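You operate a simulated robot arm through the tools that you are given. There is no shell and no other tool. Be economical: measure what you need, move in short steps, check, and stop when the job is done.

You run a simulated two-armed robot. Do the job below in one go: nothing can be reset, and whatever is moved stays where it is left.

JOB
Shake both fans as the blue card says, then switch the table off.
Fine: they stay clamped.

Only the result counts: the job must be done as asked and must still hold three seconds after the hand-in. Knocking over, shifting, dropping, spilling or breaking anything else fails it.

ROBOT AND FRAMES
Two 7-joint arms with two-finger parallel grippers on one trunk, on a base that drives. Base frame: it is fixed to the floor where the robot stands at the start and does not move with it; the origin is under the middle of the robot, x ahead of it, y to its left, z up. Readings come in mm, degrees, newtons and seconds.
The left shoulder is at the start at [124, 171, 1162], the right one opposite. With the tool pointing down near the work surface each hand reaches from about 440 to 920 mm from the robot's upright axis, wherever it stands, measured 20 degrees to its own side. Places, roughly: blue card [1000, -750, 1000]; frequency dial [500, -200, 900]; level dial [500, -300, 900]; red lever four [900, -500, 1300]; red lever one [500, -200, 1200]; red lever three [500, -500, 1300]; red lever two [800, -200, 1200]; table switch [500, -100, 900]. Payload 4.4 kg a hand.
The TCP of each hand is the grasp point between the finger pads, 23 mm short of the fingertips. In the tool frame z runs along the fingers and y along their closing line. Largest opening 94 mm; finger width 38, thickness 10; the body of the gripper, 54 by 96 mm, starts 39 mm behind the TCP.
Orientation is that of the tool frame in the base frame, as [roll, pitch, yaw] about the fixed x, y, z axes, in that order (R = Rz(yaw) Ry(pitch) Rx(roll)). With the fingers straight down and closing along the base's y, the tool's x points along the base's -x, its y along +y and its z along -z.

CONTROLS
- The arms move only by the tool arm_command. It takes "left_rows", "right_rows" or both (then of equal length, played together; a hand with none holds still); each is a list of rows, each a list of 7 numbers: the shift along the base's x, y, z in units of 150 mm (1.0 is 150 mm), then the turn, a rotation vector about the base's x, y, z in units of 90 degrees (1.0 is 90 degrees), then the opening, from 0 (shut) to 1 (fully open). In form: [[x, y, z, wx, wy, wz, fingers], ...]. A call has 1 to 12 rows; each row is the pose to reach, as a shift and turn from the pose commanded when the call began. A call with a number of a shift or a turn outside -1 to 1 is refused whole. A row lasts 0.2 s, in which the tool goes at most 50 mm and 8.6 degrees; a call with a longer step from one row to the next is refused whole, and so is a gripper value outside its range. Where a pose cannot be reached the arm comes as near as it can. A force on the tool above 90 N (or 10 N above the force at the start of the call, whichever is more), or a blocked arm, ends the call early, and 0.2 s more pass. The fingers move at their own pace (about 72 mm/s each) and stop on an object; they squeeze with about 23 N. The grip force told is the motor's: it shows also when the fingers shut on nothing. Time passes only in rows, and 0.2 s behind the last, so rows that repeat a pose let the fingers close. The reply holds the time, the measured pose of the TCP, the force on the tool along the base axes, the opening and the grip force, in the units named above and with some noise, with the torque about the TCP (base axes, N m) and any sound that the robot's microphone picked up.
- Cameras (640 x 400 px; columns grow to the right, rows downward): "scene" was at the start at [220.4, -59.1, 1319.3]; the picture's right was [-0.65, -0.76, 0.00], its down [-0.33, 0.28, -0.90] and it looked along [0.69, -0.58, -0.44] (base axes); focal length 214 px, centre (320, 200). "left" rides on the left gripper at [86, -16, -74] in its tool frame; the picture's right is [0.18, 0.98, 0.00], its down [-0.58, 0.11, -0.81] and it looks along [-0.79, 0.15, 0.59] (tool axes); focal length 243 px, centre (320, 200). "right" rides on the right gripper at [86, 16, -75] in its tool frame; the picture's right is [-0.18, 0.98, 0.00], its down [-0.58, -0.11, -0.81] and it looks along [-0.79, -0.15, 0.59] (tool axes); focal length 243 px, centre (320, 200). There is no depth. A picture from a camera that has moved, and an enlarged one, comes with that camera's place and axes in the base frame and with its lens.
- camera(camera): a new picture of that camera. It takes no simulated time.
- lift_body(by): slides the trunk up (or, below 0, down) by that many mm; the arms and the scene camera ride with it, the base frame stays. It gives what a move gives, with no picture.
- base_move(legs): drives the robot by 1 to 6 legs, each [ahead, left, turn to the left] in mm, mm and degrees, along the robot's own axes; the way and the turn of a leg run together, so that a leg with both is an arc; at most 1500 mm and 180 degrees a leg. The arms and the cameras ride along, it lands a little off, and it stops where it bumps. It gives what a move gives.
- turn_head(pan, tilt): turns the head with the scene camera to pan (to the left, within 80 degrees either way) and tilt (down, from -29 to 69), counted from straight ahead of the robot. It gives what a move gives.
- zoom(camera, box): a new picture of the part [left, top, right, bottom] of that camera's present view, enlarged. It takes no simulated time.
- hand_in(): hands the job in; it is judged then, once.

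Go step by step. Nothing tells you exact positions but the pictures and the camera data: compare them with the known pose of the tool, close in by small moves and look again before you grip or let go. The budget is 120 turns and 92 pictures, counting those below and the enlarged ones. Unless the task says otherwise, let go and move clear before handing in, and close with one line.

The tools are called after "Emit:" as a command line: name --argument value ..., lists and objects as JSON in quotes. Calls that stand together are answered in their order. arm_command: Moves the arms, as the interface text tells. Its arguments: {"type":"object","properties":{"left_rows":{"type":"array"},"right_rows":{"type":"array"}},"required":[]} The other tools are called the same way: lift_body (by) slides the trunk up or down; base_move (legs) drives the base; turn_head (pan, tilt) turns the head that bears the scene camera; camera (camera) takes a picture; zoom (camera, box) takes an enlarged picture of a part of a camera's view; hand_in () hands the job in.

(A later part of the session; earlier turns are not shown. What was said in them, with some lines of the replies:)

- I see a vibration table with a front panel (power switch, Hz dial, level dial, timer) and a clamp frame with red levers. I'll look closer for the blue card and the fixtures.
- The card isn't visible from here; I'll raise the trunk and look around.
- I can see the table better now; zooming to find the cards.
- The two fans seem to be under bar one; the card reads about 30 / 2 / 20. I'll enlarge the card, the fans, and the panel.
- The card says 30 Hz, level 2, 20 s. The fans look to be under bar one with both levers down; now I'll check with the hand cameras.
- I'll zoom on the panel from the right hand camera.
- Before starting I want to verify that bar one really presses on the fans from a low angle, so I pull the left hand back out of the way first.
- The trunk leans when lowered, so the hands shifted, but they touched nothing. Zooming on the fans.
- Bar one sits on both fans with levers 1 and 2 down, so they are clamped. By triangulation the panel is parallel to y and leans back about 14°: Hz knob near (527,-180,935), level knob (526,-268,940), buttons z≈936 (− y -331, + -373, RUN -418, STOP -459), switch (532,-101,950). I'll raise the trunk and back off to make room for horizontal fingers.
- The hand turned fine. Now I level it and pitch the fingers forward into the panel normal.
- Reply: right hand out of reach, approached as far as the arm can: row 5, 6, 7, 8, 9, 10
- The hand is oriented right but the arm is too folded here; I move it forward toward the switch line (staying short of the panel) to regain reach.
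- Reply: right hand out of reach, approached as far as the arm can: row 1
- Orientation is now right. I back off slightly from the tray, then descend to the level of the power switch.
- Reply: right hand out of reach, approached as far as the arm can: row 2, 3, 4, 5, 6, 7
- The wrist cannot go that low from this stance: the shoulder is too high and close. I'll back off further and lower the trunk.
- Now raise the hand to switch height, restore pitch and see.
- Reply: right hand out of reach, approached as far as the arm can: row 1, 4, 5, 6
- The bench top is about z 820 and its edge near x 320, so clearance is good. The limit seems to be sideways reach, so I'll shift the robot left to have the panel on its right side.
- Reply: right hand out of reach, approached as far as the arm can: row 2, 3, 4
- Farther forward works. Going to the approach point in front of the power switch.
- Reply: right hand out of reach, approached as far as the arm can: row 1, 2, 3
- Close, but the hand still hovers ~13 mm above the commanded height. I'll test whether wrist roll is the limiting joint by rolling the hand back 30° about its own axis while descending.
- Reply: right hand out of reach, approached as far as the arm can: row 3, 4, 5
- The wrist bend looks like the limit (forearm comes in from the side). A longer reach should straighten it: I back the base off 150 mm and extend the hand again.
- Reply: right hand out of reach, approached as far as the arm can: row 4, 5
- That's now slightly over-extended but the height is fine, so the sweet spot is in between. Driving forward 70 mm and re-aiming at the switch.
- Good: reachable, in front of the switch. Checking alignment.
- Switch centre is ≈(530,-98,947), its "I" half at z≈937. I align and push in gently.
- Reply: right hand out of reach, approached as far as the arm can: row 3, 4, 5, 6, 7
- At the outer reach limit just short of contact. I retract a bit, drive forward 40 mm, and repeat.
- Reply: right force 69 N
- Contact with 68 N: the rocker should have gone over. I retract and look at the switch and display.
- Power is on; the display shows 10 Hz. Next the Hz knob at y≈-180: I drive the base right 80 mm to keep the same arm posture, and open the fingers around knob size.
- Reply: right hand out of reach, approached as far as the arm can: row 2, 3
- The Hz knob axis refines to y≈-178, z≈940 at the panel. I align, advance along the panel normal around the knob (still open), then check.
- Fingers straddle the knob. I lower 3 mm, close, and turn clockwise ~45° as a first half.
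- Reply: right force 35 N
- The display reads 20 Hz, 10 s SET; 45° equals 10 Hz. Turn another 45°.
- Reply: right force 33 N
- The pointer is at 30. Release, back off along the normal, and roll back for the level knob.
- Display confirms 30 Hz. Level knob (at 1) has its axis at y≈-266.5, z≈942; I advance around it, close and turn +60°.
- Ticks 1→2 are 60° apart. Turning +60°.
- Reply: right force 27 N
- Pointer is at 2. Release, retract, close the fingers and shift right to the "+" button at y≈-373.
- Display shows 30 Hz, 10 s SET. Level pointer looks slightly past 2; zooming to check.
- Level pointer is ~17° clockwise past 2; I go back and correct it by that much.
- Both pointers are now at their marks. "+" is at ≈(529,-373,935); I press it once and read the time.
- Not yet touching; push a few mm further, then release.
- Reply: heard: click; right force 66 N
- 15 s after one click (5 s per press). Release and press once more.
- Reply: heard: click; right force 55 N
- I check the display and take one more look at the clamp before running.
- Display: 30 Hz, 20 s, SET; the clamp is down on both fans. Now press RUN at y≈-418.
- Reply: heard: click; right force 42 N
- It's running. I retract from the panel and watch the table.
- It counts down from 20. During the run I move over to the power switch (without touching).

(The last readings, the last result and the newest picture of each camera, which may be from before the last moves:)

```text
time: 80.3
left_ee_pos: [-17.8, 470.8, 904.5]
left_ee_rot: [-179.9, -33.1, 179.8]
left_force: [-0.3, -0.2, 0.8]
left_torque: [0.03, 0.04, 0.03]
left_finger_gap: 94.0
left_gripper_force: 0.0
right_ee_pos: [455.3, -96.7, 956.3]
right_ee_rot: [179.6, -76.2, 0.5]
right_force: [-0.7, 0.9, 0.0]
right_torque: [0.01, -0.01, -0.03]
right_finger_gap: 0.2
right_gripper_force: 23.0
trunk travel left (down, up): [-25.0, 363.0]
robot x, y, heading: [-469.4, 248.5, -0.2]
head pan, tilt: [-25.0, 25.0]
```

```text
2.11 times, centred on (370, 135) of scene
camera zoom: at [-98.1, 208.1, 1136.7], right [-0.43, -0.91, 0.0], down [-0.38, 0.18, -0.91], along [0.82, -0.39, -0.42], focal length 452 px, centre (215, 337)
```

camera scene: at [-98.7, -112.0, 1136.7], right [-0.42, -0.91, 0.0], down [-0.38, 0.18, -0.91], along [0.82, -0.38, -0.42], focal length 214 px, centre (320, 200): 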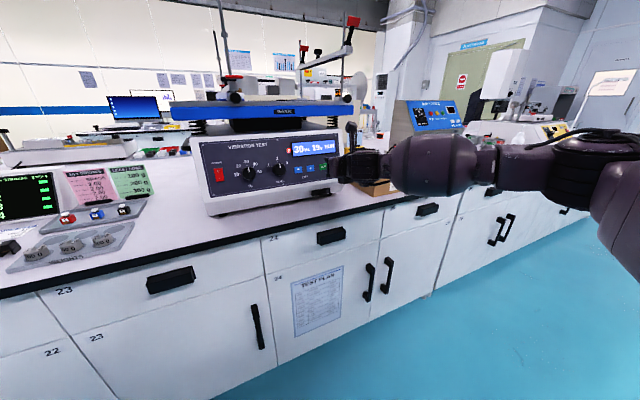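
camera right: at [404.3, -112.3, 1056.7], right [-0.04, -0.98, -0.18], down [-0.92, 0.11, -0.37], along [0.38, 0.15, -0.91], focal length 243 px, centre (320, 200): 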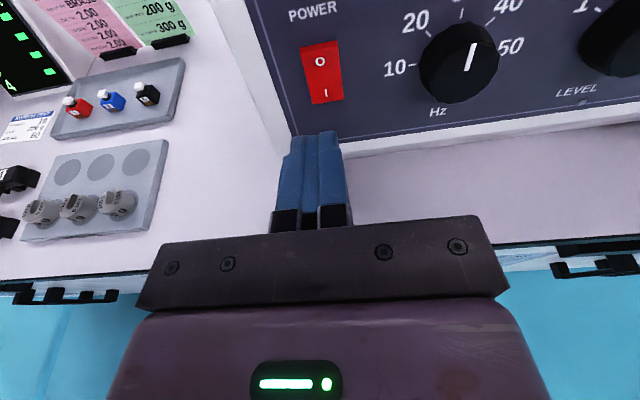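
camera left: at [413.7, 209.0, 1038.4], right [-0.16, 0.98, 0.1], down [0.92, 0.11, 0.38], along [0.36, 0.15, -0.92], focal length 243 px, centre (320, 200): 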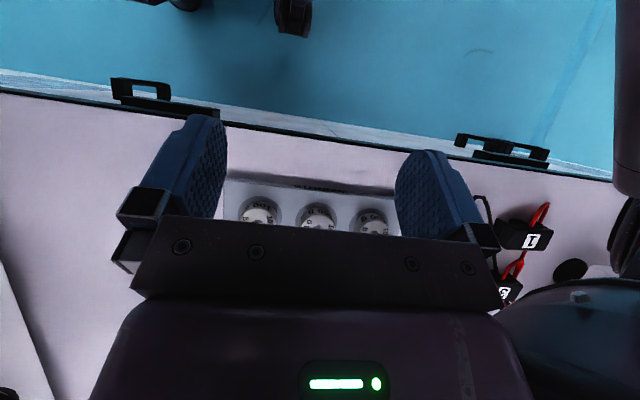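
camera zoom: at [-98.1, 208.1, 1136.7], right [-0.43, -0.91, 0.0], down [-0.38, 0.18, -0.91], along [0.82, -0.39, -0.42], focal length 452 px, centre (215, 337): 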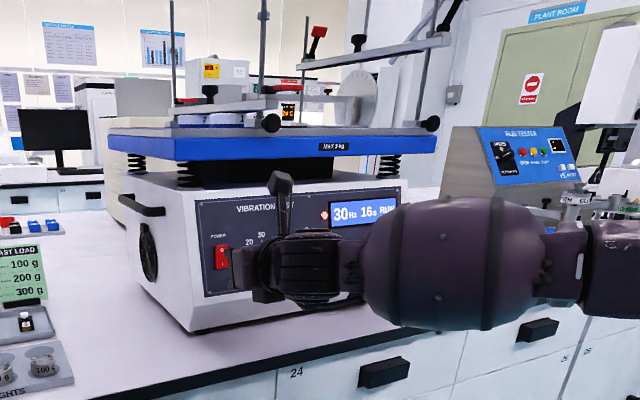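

16 s remaining. I line up in front of the "O" half (tip z≈962) and wait out the run.

Emit:
arm_command --right_rows '[[0, -0.022, 0.07, 0, 0, 0, 0], [0.05, -0.022, 0.14, 0, 0, 0, 0], [0.05, -0.022, 0.14, 0, 0, 0, 0], [0.05, -0.022, 0.14, 0, 0, 0, 0], [0.05, -0.022, 0.14, 0, 0, 0, 0], [0.05, -0.022, 0.14, 0, 0, 0, 0], [0.05, -0.022, 0.14, 0, 0, 0, 0], [0.05, -0.022, 0.14, 0, 0, 0, 0], [0.05, -0.022, 0.14, 0, 0, 0, 0], [0.05, -0.022, 0.14, 0, 0, 0, 0], [0.05, -0.022, 0.14, 0, 0, 0, 0], [0.05, -0.022, 0.14, 0, 0, 0, 0]]'

Emit:
arm_command --right_rows '[[0, 0, 0, 0, 0, 0, 0], [0, 0, 0, 0, 0, 0, 0], [0, 0, 0, 0, 0, 0, 0], [0, 0, 0, 0, 0, 0, 0], [0, 0, 0, 0, 0, 0, 0], [0, 0, 0, 0, 0, 0, 0], [0, 0, 0, 0, 0, 0, 0], [0, 0, 0, 0, 0, 0, 0], [0, 0, 0, 0, 0, 0, 0], [0, 0, 0, 0, 0, 0, 0], [0, 0, 0, 0, 0, 0, 0], [0, 0, 0, 0, 0, 0, 0]]'

Emit:
arm_command --right_rows '[[0, 0, 0, 0, 0, 0, 0], [0, 0, 0, 0, 0, 0, 0], [0, 0, 0, 0, 0, 0, 0], [0, 0, 0, 0, 0, 0, 0], [0, 0, 0, 0, 0, 0, 0], [0, 0, 0, 0, 0, 0, 0], [0, 0, 0, 0, 0, 0, 0], [0, 0, 0, 0, 0, 0, 0], [0, 0, 0, 0, 0, 0, 0], [0, 0, 0, 0, 0, 0, 0], [0, 0, 0, 0, 0, 0, 0], [0, 0, 0, 0, 0, 0, 0]]'

Emit:
arm_command --right_rows '[[0, 0, 0, 0, 0, 0, 0], [0, 0, 0, 0, 0, 0, 0], [0, 0, 0, 0, 0, 0, 0], [0, 0, 0, 0, 0, 0, 0], [0, 0, 0, 0, 0, 0, 0], [0, 0, 0, 0, 0, 0, 0], [0, 0, 0, 0, 0, 0, 0], [0, 0, 0, 0, 0, 0, 0], [0, 0, 0, 0, 0, 0, 0], [0, 0, 0, 0, 0, 0, 0], [0, 0, 0, 0, 0, 0, 0], [0, 0, 0, 0, 0, 0, 0]]'

Emit:
arm_command --right_rows '[[0, 0, 0, 0, 0, 0, 0], [0, 0, 0, 0, 0, 0, 0], [0, 0, 0, 0, 0, 0, 0], [0, 0, 0, 0, 0, 0, 0], [0, 0, 0, 0, 0, 0, 0], [0, 0, 0, 0, 0, 0, 0], [0, 0, 0, 0, 0, 0, 0], [0, 0, 0, 0, 0, 0, 0], [0, 0, 0, 0, 0, 0, 0], [0, 0, 0, 0, 0, 0, 0], [0, 0, 0, 0, 0, 0, 0], [0, 0, 0, 0, 0, 0, 0]]'

Emit:
arm_command --right_rows '[[0, 0, 0, 0, 0, 0, 0], [0, 0, 0, 0, 0, 0, 0], [0, 0, 0, 0, 0, 0, 0], [0, 0, 0, 0, 0, 0, 0], [0, 0, 0, 0, 0, 0, 0], [0, 0, 0, 0, 0, 0, 0], [0, 0, 0, 0, 0, 0, 0], [0, 0, 0, 0, 0, 0, 0], [0, 0, 0, 0, 0, 0, 0], [0, 0, 0, 0, 0, 0, 0], [0, 0, 0, 0, 0, 0, 0], [0, 0, 0, 0, 0, 0, 0]]'

Emit:
zoom --camera "scene" --box '[270, 40, 470, 230]'

```text
time: 82.9
left_ee_pos: [-18.7, 472.4, 905.5]
left_ee_rot: [180.0, -33.2, 179.8]
left_force: [0.5, 0.4, 0.2]
left_torque: [0.0, -0.03, 0.02]
left_finger_gap: 94.0
left_gripper_force: 0.1
right_ee_pos: [462.4, -98.2, 976.3]
right_ee_rot: [179.6, -76.2, 0.5]
right_force: [-0.6, -0.3, 0.0]
right_torque: [-0.01, -0.01, -0.06]
right_finger_gap: 0.2
right_gripper_force: 22.7
trunk travel left (down, up): [-25.0, 363.0]
robot x, y, heading: [-470.4, 248.8, -0.1]
head pan, tilt: [-25.0, 25.0]
```

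```text
time: 85.5
left_ee_pos: [-20.0, 470.4, 904.1]
left_ee_rot: [-180.0, -33.2, 179.8]
left_force: [0.4, -0.1, 0.1]
left_torque: [0.0, 0.02, 0.0]
left_finger_gap: 94.0
left_gripper_force: 0.0
right_ee_pos: [463.1, -98.8, 976.6]
right_ee_rot: [179.5, -76.2, 0.5]
right_force: [-0.1, 0.6, 0.1]
right_torque: [-0.04, -0.02, -0.02]
right_finger_gap: 0.3
right_gripper_force: 23.2
trunk travel left (down, up): [-25.0, 363.0]
robot x, y, heading: [-471.9, 245.7, -0.0]
head pan, tilt: [-25.0, 25.0]
```

```text
time: 88.1
left_ee_pos: [-20.0, 472.3, 905.0]
left_ee_rot: [-180.0, -33.3, 179.8]
left_force: [0.9, 1.2, -0.1]
left_torque: [-0.01, -0.02, -0.02]
left_finger_gap: 94.0
left_gripper_force: 0.0
right_ee_pos: [463.5, -99.5, 976.3]
right_ee_rot: [179.6, -76.3, 0.6]
right_force: [-1.1, 0.4, -0.1]
right_torque: [-0.01, -0.05, -0.01]
right_finger_gap: 0.2
right_gripper_force: 23.4
trunk travel left (down, up): [-25.0, 363.0]
robot x, y, heading: [-472.3, 249.4, -0.3]
head pan, tilt: [-25.0, 25.0]
```

```text
time: 90.7
left_ee_pos: [-20.3, 471.8, 904.8]
left_ee_rot: [180.0, -33.2, 179.7]
left_force: [0.0, -0.3, 0.1]
left_torque: [0.0, -0.01, -0.01]
left_finger_gap: 94.2
left_gripper_force: 0.1
right_ee_pos: [463.2, -98.8, 976.3]
right_ee_rot: [179.6, -76.2, 0.6]
right_force: [0.9, 0.5, 1.1]
right_torque: [0.0, -0.01, -0.04]
right_finger_gap: 0.0
right_gripper_force: 23.5
trunk travel left (down, up): [-25.0, 363.0]
robot x, y, heading: [-469.1, 245.7, -0.3]
head pan, tilt: [-25.0, 25.0]
```

```text
time: 93.3
left_ee_pos: [-18.8, 471.7, 904.5]
left_ee_rot: [180.0, -33.1, 179.8]
left_force: [0.0, -0.4, -0.1]
left_torque: [0.05, 0.03, -0.02]
left_finger_gap: 93.8
left_gripper_force: 0.0
right_ee_pos: [462.2, -97.6, 975.5]
right_ee_rot: [179.6, -76.2, 0.4]
right_force: [0.4, -0.3, 1.1]
right_torque: [0.04, 0.01, 0.0]
right_finger_gap: 0.0
right_gripper_force: 22.7
trunk travel left (down, up): [-25.0, 363.0]
robot x, y, heading: [-470.3, 241.2, -0.1]
head pan, tilt: [-25.0, 25.0]
```

```text
time: 95.9
left_ee_pos: [-18.7, 471.4, 905.1]
left_ee_rot: [180.0, -33.2, 179.9]
left_force: [-0.3, 0.2, -0.7]
left_torque: [-0.01, -0.02, 0.0]
left_finger_gap: 93.9
left_gripper_force: 0.0
right_ee_pos: [463.2, -97.5, 976.8]
right_ee_rot: [179.6, -76.2, 0.5]
right_force: [0.4, 0.5, -0.8]
right_torque: [-0.03, -0.01, -0.03]
right_finger_gap: 0.0
right_gripper_force: 23.0
trunk travel left (down, up): [-25.0, 363.0]
robot x, y, heading: [-470.8, 248.9, -0.1]
head pan, tilt: [-25.0, 25.0]
```

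```text
2.11 times, centred on (370, 135) of scene
camera zoom: at [-98.1, 207.9, 1136.7], right [-0.43, -0.91, 0.0], down [-0.38, 0.18, -0.91], along [0.82, -0.39, -0.42], focal length 452 px, centre (215, 337)
```

zoom: 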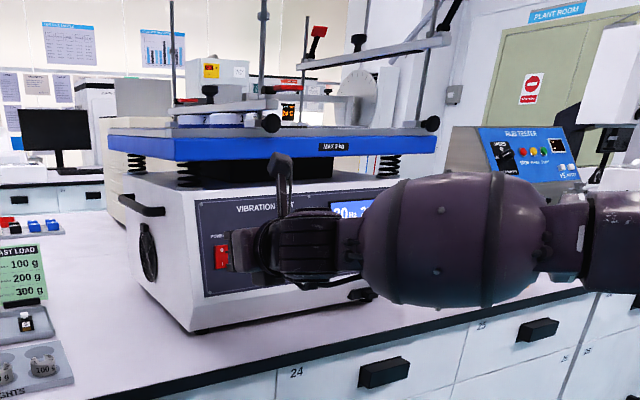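

Waiting a little more and shifting the hand left to see the display.

Emit:
arm_command --right_rows '[[-0.1, 0, 0.1, 0, 0, 0, 0], [-0.1, 0.2, 0.1, 0, 0, 0, 0], [-0.1, 0.4, 0.1, 0, 0, 0, 0], [-0.1, 0.5, 0.1, 0, 0, 0, 0], [-0.1, 0.5, 0.1, 0, 0, 0, 0], [-0.1, 0.5, 0.1, 0, 0, 0, 0], [-0.1, 0.5, 0.1, 0, 0, 0, 0], [-0.1, 0.5, 0.1, 0, 0, 0, 0], [-0.1, 0.5, 0.1, 0, 0, 0, 0], [-0.1, 0.5, 0.1, 0, 0, 0, 0]]'

Emit:
zoom --camera "scene" --box '[270, 40, 470, 230]'

```text
time: 98.1
left_ee_pos: [-18.4, 471.5, 904.3]
left_ee_rot: [-180.0, -33.2, 179.7]
left_force: [-1.4, -0.8, -0.2]
left_torque: [0.03, 0.02, -0.01]
left_finger_gap: 94.0
left_gripper_force: 0.2
right_ee_pos: [449.4, -24.4, 991.5]
right_ee_rot: [179.6, -76.0, 0.5]
right_force: [0.3, 0.3, 0.1]
right_torque: [0.0, 0.02, -0.04]
right_finger_gap: 0.0
right_gripper_force: 23.1
trunk travel left (down, up): [-25.0, 363.0]
robot x, y, heading: [-469.8, 244.8, -0.3]
head pan, tilt: [-25.0, 25.0]
```

```text
2.11 times, centred on (370, 135) of scene
camera zoom: at [-98.1, 207.9, 1136.7], right [-0.43, -0.91, 0.0], down [-0.38, 0.18, -0.91], along [0.82, -0.39, -0.42], focal length 452 px, centre (215, 337)
```

zoom: 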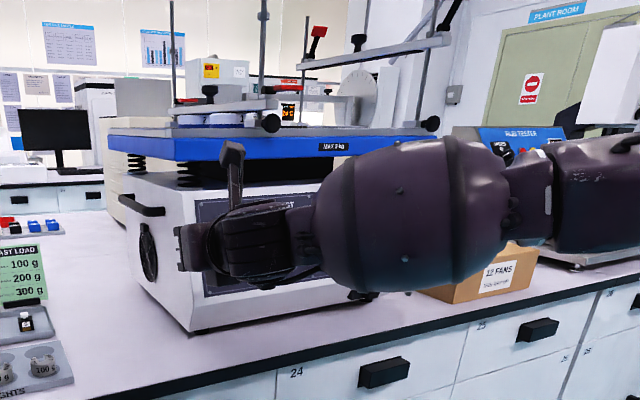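

The arm hides the display; I slide the base right to look with the hand camera.

Emit:
base_move --legs '[[0, -300, 0]]'

Emit:
zoom --camera "scene" --box '[200, 40, 420, 230]'

Emit:
camera --camera "right"

```text
time: 101.3
left_ee_pos: [-19.5, 168.5, 904.6]
left_ee_rot: [-179.9, -33.3, 179.7]
left_force: [0.1, -0.8, 0.0]
left_torque: [0.01, 0.0, 0.0]
left_finger_gap: 93.6
left_gripper_force: 0.1
right_ee_pos: [447.2, -328.7, 992.5]
right_ee_rot: [179.6, -76.2, 0.4]
right_force: [1.4, 0.1, -0.4]
right_torque: [0.0, -0.01, 0.0]
right_finger_gap: 0.0
right_gripper_force: 23.3
trunk travel left (down, up): [-25.0, 363.0]
robot x, y, heading: [-471.0, -55.5, -0.2]
head pan, tilt: [-25.0, 25.0]
```

```text
2.11 times, centred on (310, 135) of scene
camera zoom: at [-99.3, -95.5, 1136.7], right [-0.43, -0.9, 0.0], down [-0.38, 0.18, -0.91], along [0.82, -0.39, -0.42], focal length 452 px, centre (341, 337)
```

zoom: 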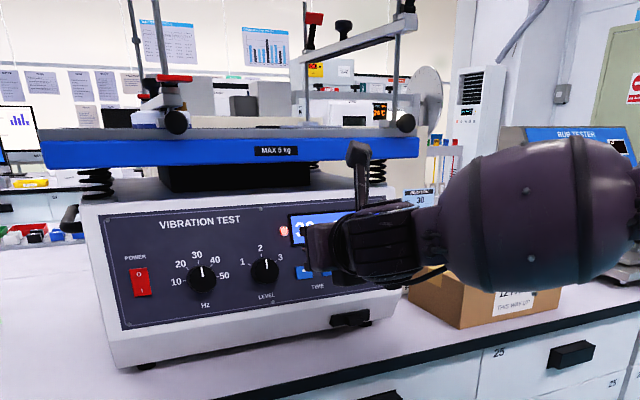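

```text
29 pictures are left
camera right: at [395.5, -345.8, 1091.7], right [-0.04, -0.98, -0.18], down [-0.92, 0.11, -0.37], along [0.38, 0.15, -0.91], focal length 243 px, centre (320, 200)
```

right: 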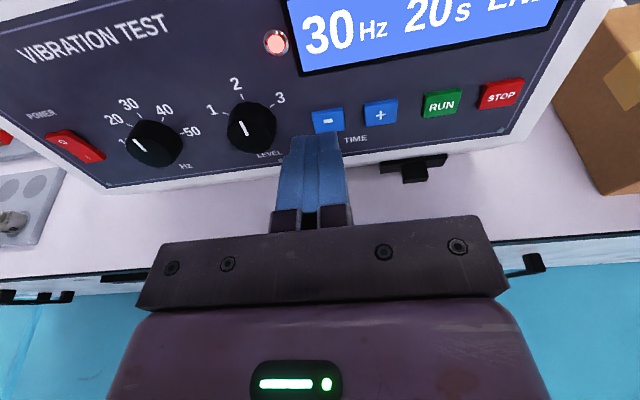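

The display shows "20 s E…" – likely END. Confirm, then go back to switch off.

Emit:
zoom --camera "right" --box '[280, 0, 600, 120]'

Emit:
base_move --legs '[[0, 230, 0]]'

```text
2.00 times, centred on (440, 60) of right
camera zoom: at [395.5, -345.8, 1091.7], right [-0.04, -0.98, -0.18], down [-0.92, 0.11, -0.37], along [0.38, 0.15, -0.91], focal length 485 px, centre (80, 480)
```

zoom: 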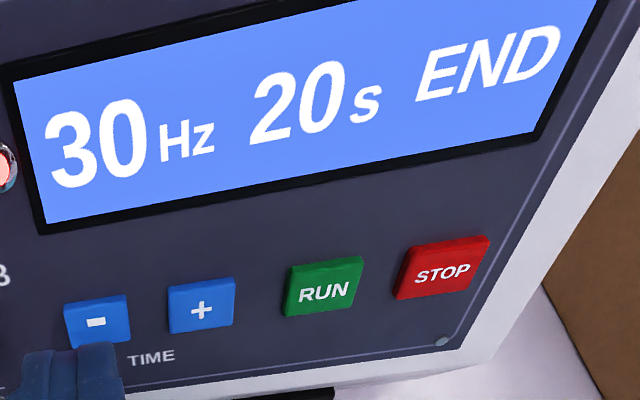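

```text
time: 104.0
left_ee_pos: [-18.5, 395.5, 904.1]
left_ee_rot: [179.9, -33.2, 179.7]
left_force: [0.4, 0.3, 0.6]
left_torque: [0.01, 0.0, 0.0]
left_finger_gap: 93.8
left_gripper_force: 0.1
right_ee_pos: [447.1, -100.9, 990.0]
right_ee_rot: [179.7, -76.2, 0.4]
right_force: [-0.1, 0.4, 0.4]
right_torque: [0.02, -0.03, -0.02]
right_finger_gap: 0.0
right_gripper_force: 22.9
trunk travel left (down, up): [-25.0, 363.0]
robot x, y, heading: [-470.5, 174.3, -0.0]
head pan, tilt: [-25.0, 25.0]
```

END confirmed. Pressing the "O" half now.

Emit:
arm_command --right_rows '[[0.1, 0.005, -0.06, 0, 0, 0, 0], [0.25, 0.005, -0.11, 0, 0, 0, 0], [0.36, 0.005, -0.135, 0, 0, 0, 0], [0.4, 0.005, -0.145, 0, 0, 0, 0], [0.43, 0.005, -0.152, 0, 0, 0, 0], [0.45, 0.005, -0.157, 0, 0, 0, 0]]'

Emit:
camera --camera "right"

```text
time: 105.3
left_ee_pos: [-21.8, 395.8, 906.0]
left_ee_rot: [180.0, -32.9, 179.7]
left_force: [0.6, 0.3, 0.4]
left_torque: [0.03, -0.05, -0.02]
left_finger_gap: 93.9
left_gripper_force: 0.2
right_ee_pos: [512.5, -100.7, 968.2]
right_ee_rot: [179.8, -76.2, 0.2]
right_force: [-30.2, 0.2, 0.6]
right_torque: [0.17, 0.6, -0.02]
right_finger_gap: 0.0
right_gripper_force: 22.6
trunk travel left (down, up): [-25.0, 363.0]
robot x, y, heading: [-469.6, 171.2, -0.2]
head pan, tilt: [-25.0, 25.0]
```

```text
27 pictures are left
camera right: at [461.1, -117.5, 1069.3], right [-0.04, -0.98, -0.18], down [-0.92, 0.11, -0.37], along [0.39, 0.15, -0.91], focal length 243 px, centre (320, 200)
```

right: 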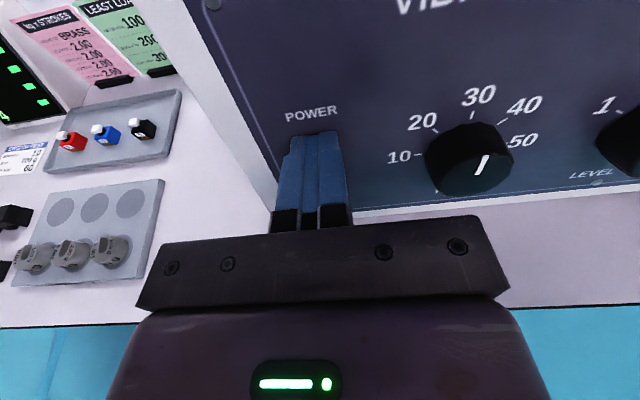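

Contact with 30 N. Retract and check whether the table is off.

Emit:
arm_command --right_rows '[[-0.2, 0, 0.05, 0, 0, 0, 0], [-0.45, 0, 0.1, 0, 0, 0, 0], [-0.45, 0, 0.1, 0, 0, 0, 0]]'

Emit:
zoom --camera "scene" --box '[250, 40, 450, 230]'

Emit:
camera --camera "right"

```text
time: 106.2
left_ee_pos: [-18.6, 396.0, 905.2]
left_ee_rot: [-180.0, -33.3, 179.8]
left_force: [0.7, 0.0, 0.6]
left_torque: [0.02, 0.0, 0.02]
left_finger_gap: 93.8
left_gripper_force: 0.0
right_ee_pos: [447.9, -100.9, 982.2]
right_ee_rot: [179.5, -76.1, 0.4]
right_force: [0.0, -0.5, 0.6]
right_torque: [0.01, -0.03, -0.01]
right_finger_gap: 0.0
right_gripper_force: 23.1
trunk travel left (down, up): [-25.0, 363.0]
robot x, y, heading: [-472.5, 170.1, -0.4]
head pan, tilt: [-25.0, 25.0]
```

```text
2.11 times, centred on (350, 135) of scene
camera zoom: at [-98.0, 132.4, 1136.5], right [-0.43, -0.9, 0.0], down [-0.38, 0.18, -0.91], along [0.82, -0.39, -0.42], focal length 452 px, centre (257, 337)
```

zoom: 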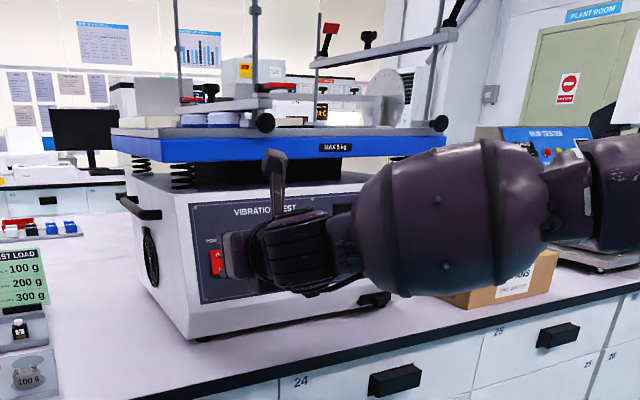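

```text
25 pictures are left
camera right: at [396.3, -117.9, 1083.1], right [-0.04, -0.98, -0.18], down [-0.92, 0.11, -0.37], along [0.38, 0.15, -0.91], focal length 243 px, centre (320, 200)
```

right: 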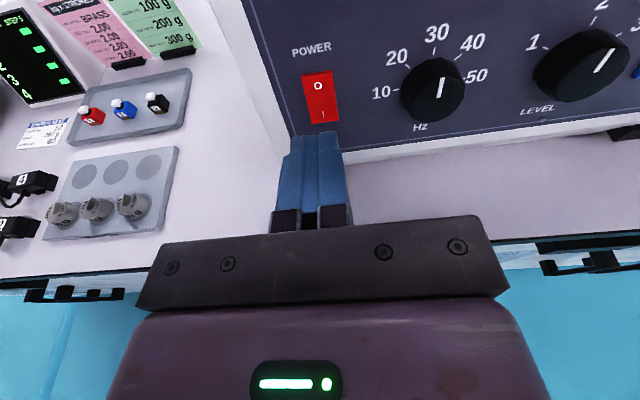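

I back the robot away to clear everything and check the display, fans and loose items.

Emit:
base_move --legs '[[-200, 0, 0], [0, -300, 0]]'

Emit:
camera --camera "scene"

```text
time: 107.5
left_ee_pos: [-134.9, 394.1, 903.7]
left_ee_rot: [180.0, -33.3, 179.4]
left_force: [-0.2, 0.7, -0.8]
left_torque: [0.0, 0.06, 0.01]
left_finger_gap: 94.0
left_gripper_force: 0.2
right_ee_pos: [329.9, -106.1, 979.6]
right_ee_rot: [179.6, -76.0, 0.3]
right_force: [0.8, -0.1, -0.2]
right_torque: [-0.03, -0.03, -0.01]
right_finger_gap: 0.0
right_gripper_force: 23.0
trunk travel left (down, up): [-25.0, 363.0]
robot x, y, heading: [-588.2, 172.1, -0.4]
head pan, tilt: [-25.0, 25.0]
stopped in leg 1: the robot was blocked; the commanded pose is now the measured one
```

```text
24 pictures are left
camera scene: at [-213.7, 130.8, 1136.0], right [-0.43, -0.9, 0.0], down [-0.38, 0.18, -0.91], along [0.82, -0.39, -0.42], focal length 214 px, centre (320, 200)
```

scene: 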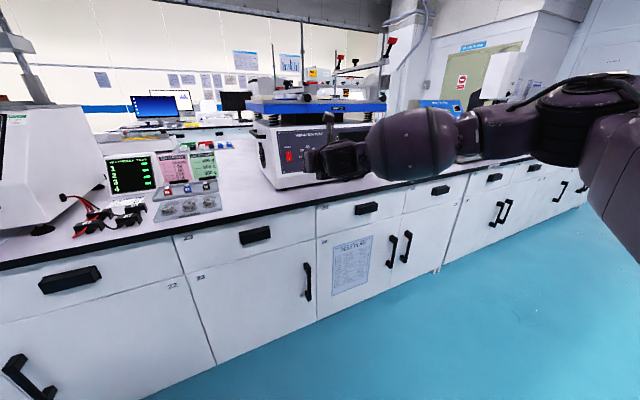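

The base bumped something behind. I ease forward and look to the sides for what it was.

Emit:
base_move --legs '[[40, 0, 0], [0, -280, 0]]'

Emit:
zoom --camera "scene" --box '[200, 60, 420, 200]'

Emit:
turn_head --pan -80 --tilt 30

Emit:
camera --camera "scene"

Emit:
turn_head --pan 80 --tilt 30

Emit:
camera --camera "scene"

```text
time: 111.0
left_ee_pos: [-98.6, 122.9, 905.0]
left_ee_rot: [180.0, -33.3, -180.0]
left_force: [0.4, 0.3, 0.6]
left_torque: [0.01, 0.0, -0.01]
left_finger_gap: 93.9
left_gripper_force: 0.0
right_ee_pos: [370.3, -370.1, 981.6]
right_ee_rot: [179.6, -76.0, 0.8]
right_force: [0.1, -0.1, 0.4]
right_torque: [-0.01, 0.0, -0.01]
right_finger_gap: 0.0
right_gripper_force: 22.8
trunk travel left (down, up): [-25.0, 363.0]
robot x, y, heading: [-548.0, -101.1, 0.0]
head pan, tilt: [-25.0, 25.0]
```

```text
2.86 times, centred on (310, 130) of scene
camera zoom: at [-175.7, -140.7, 1136.7], right [-0.42, -0.91, 0.0], down [-0.38, 0.18, -0.91], along [0.82, -0.38, -0.42], focal length 613 px, centre (349, 400)
```

zoom: 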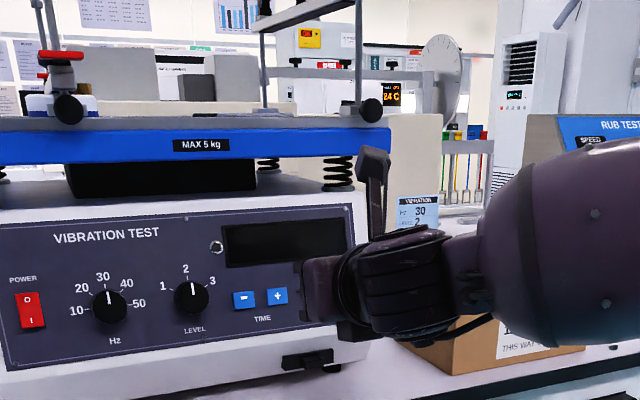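

```text
time: 112.2
left_ee_pos: [-97.5, 123.2, 904.2]
left_ee_rot: [-180.0, -33.4, -180.0]
left_force: [0.7, -0.2, -0.3]
left_torque: [0.03, -0.01, 0.01]
left_finger_gap: 93.5
left_gripper_force: 0.1
right_ee_pos: [370.2, -371.3, 980.2]
right_ee_rot: [179.5, -76.0, 0.8]
right_force: [0.2, 0.2, -0.8]
right_torque: [0.06, -0.03, 0.03]
right_finger_gap: 0.4
right_gripper_force: 23.1
trunk travel left (down, up): [-25.0, 363.0]
robot x, y, heading: [-545.2, -102.4, 0.3]
head pan, tilt: [-80.0, 30.0]
```

```text
22 pictures are left
camera scene: at [-243.3, -190.8, 1128.7], right [-0.98, -0.18, 0.0], down [-0.09, 0.49, -0.87], along [0.15, -0.85, -0.5], focal length 214 px, centre (320, 200)
```

scene: 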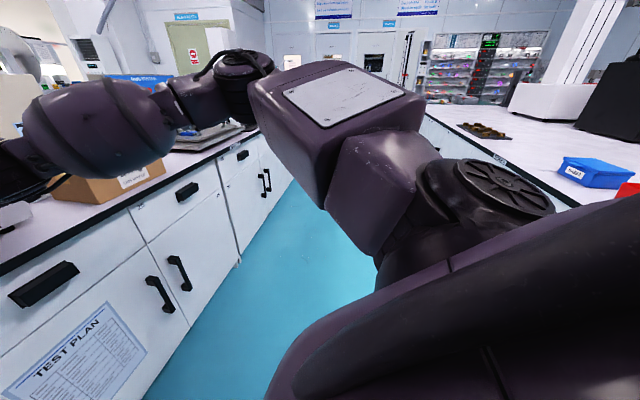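

```text
time: 114.7
left_ee_pos: [-98.6, 122.1, 904.5]
left_ee_rot: [-180.0, -33.4, -180.0]
left_force: [-0.2, 0.3, 0.0]
left_torque: [0.0, -0.01, -0.02]
left_finger_gap: 94.1
left_gripper_force: 0.0
right_ee_pos: [371.0, -371.7, 981.7]
right_ee_rot: [179.5, -76.0, 0.8]
right_force: [-0.1, -0.3, 0.1]
right_torque: [0.01, 0.0, 0.01]
right_finger_gap: 0.0
right_gripper_force: 22.8
trunk travel left (down, up): [-25.0, 363.0]
robot x, y, heading: [-551.3, -103.3, -0.0]
head pan, tilt: [80.0, 30.0]
```

```text
21 pictures are left
camera scene: at [-243.6, -12.7, 1128.7], right [0.98, -0.17, 0.0], down [-0.09, -0.49, -0.87], along [0.15, 0.85, -0.5], focal length 214 px, centre (320, 200)
```

scene: 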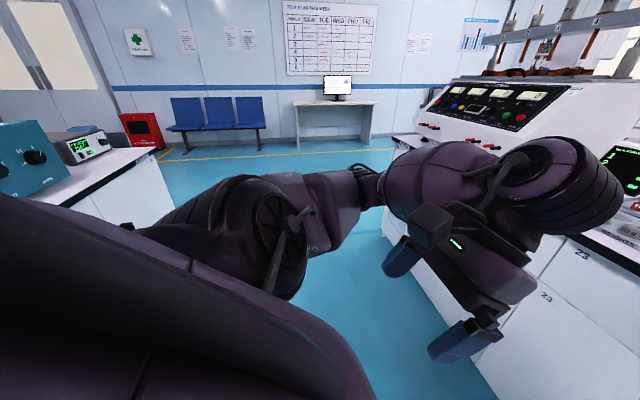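

The table is off (display dark, O side in), the fans are still clamped under bar one, and the bump behind was only the fixed counter. Hands are clear, so I hand in.

Emit:
hand_in

```text
The job is handed in.
```

Both fans were shaken as the blue card says, at 30 Hz, level 2 for 20 s, until the display read END. The table is now switched off and the fans are still clamped.
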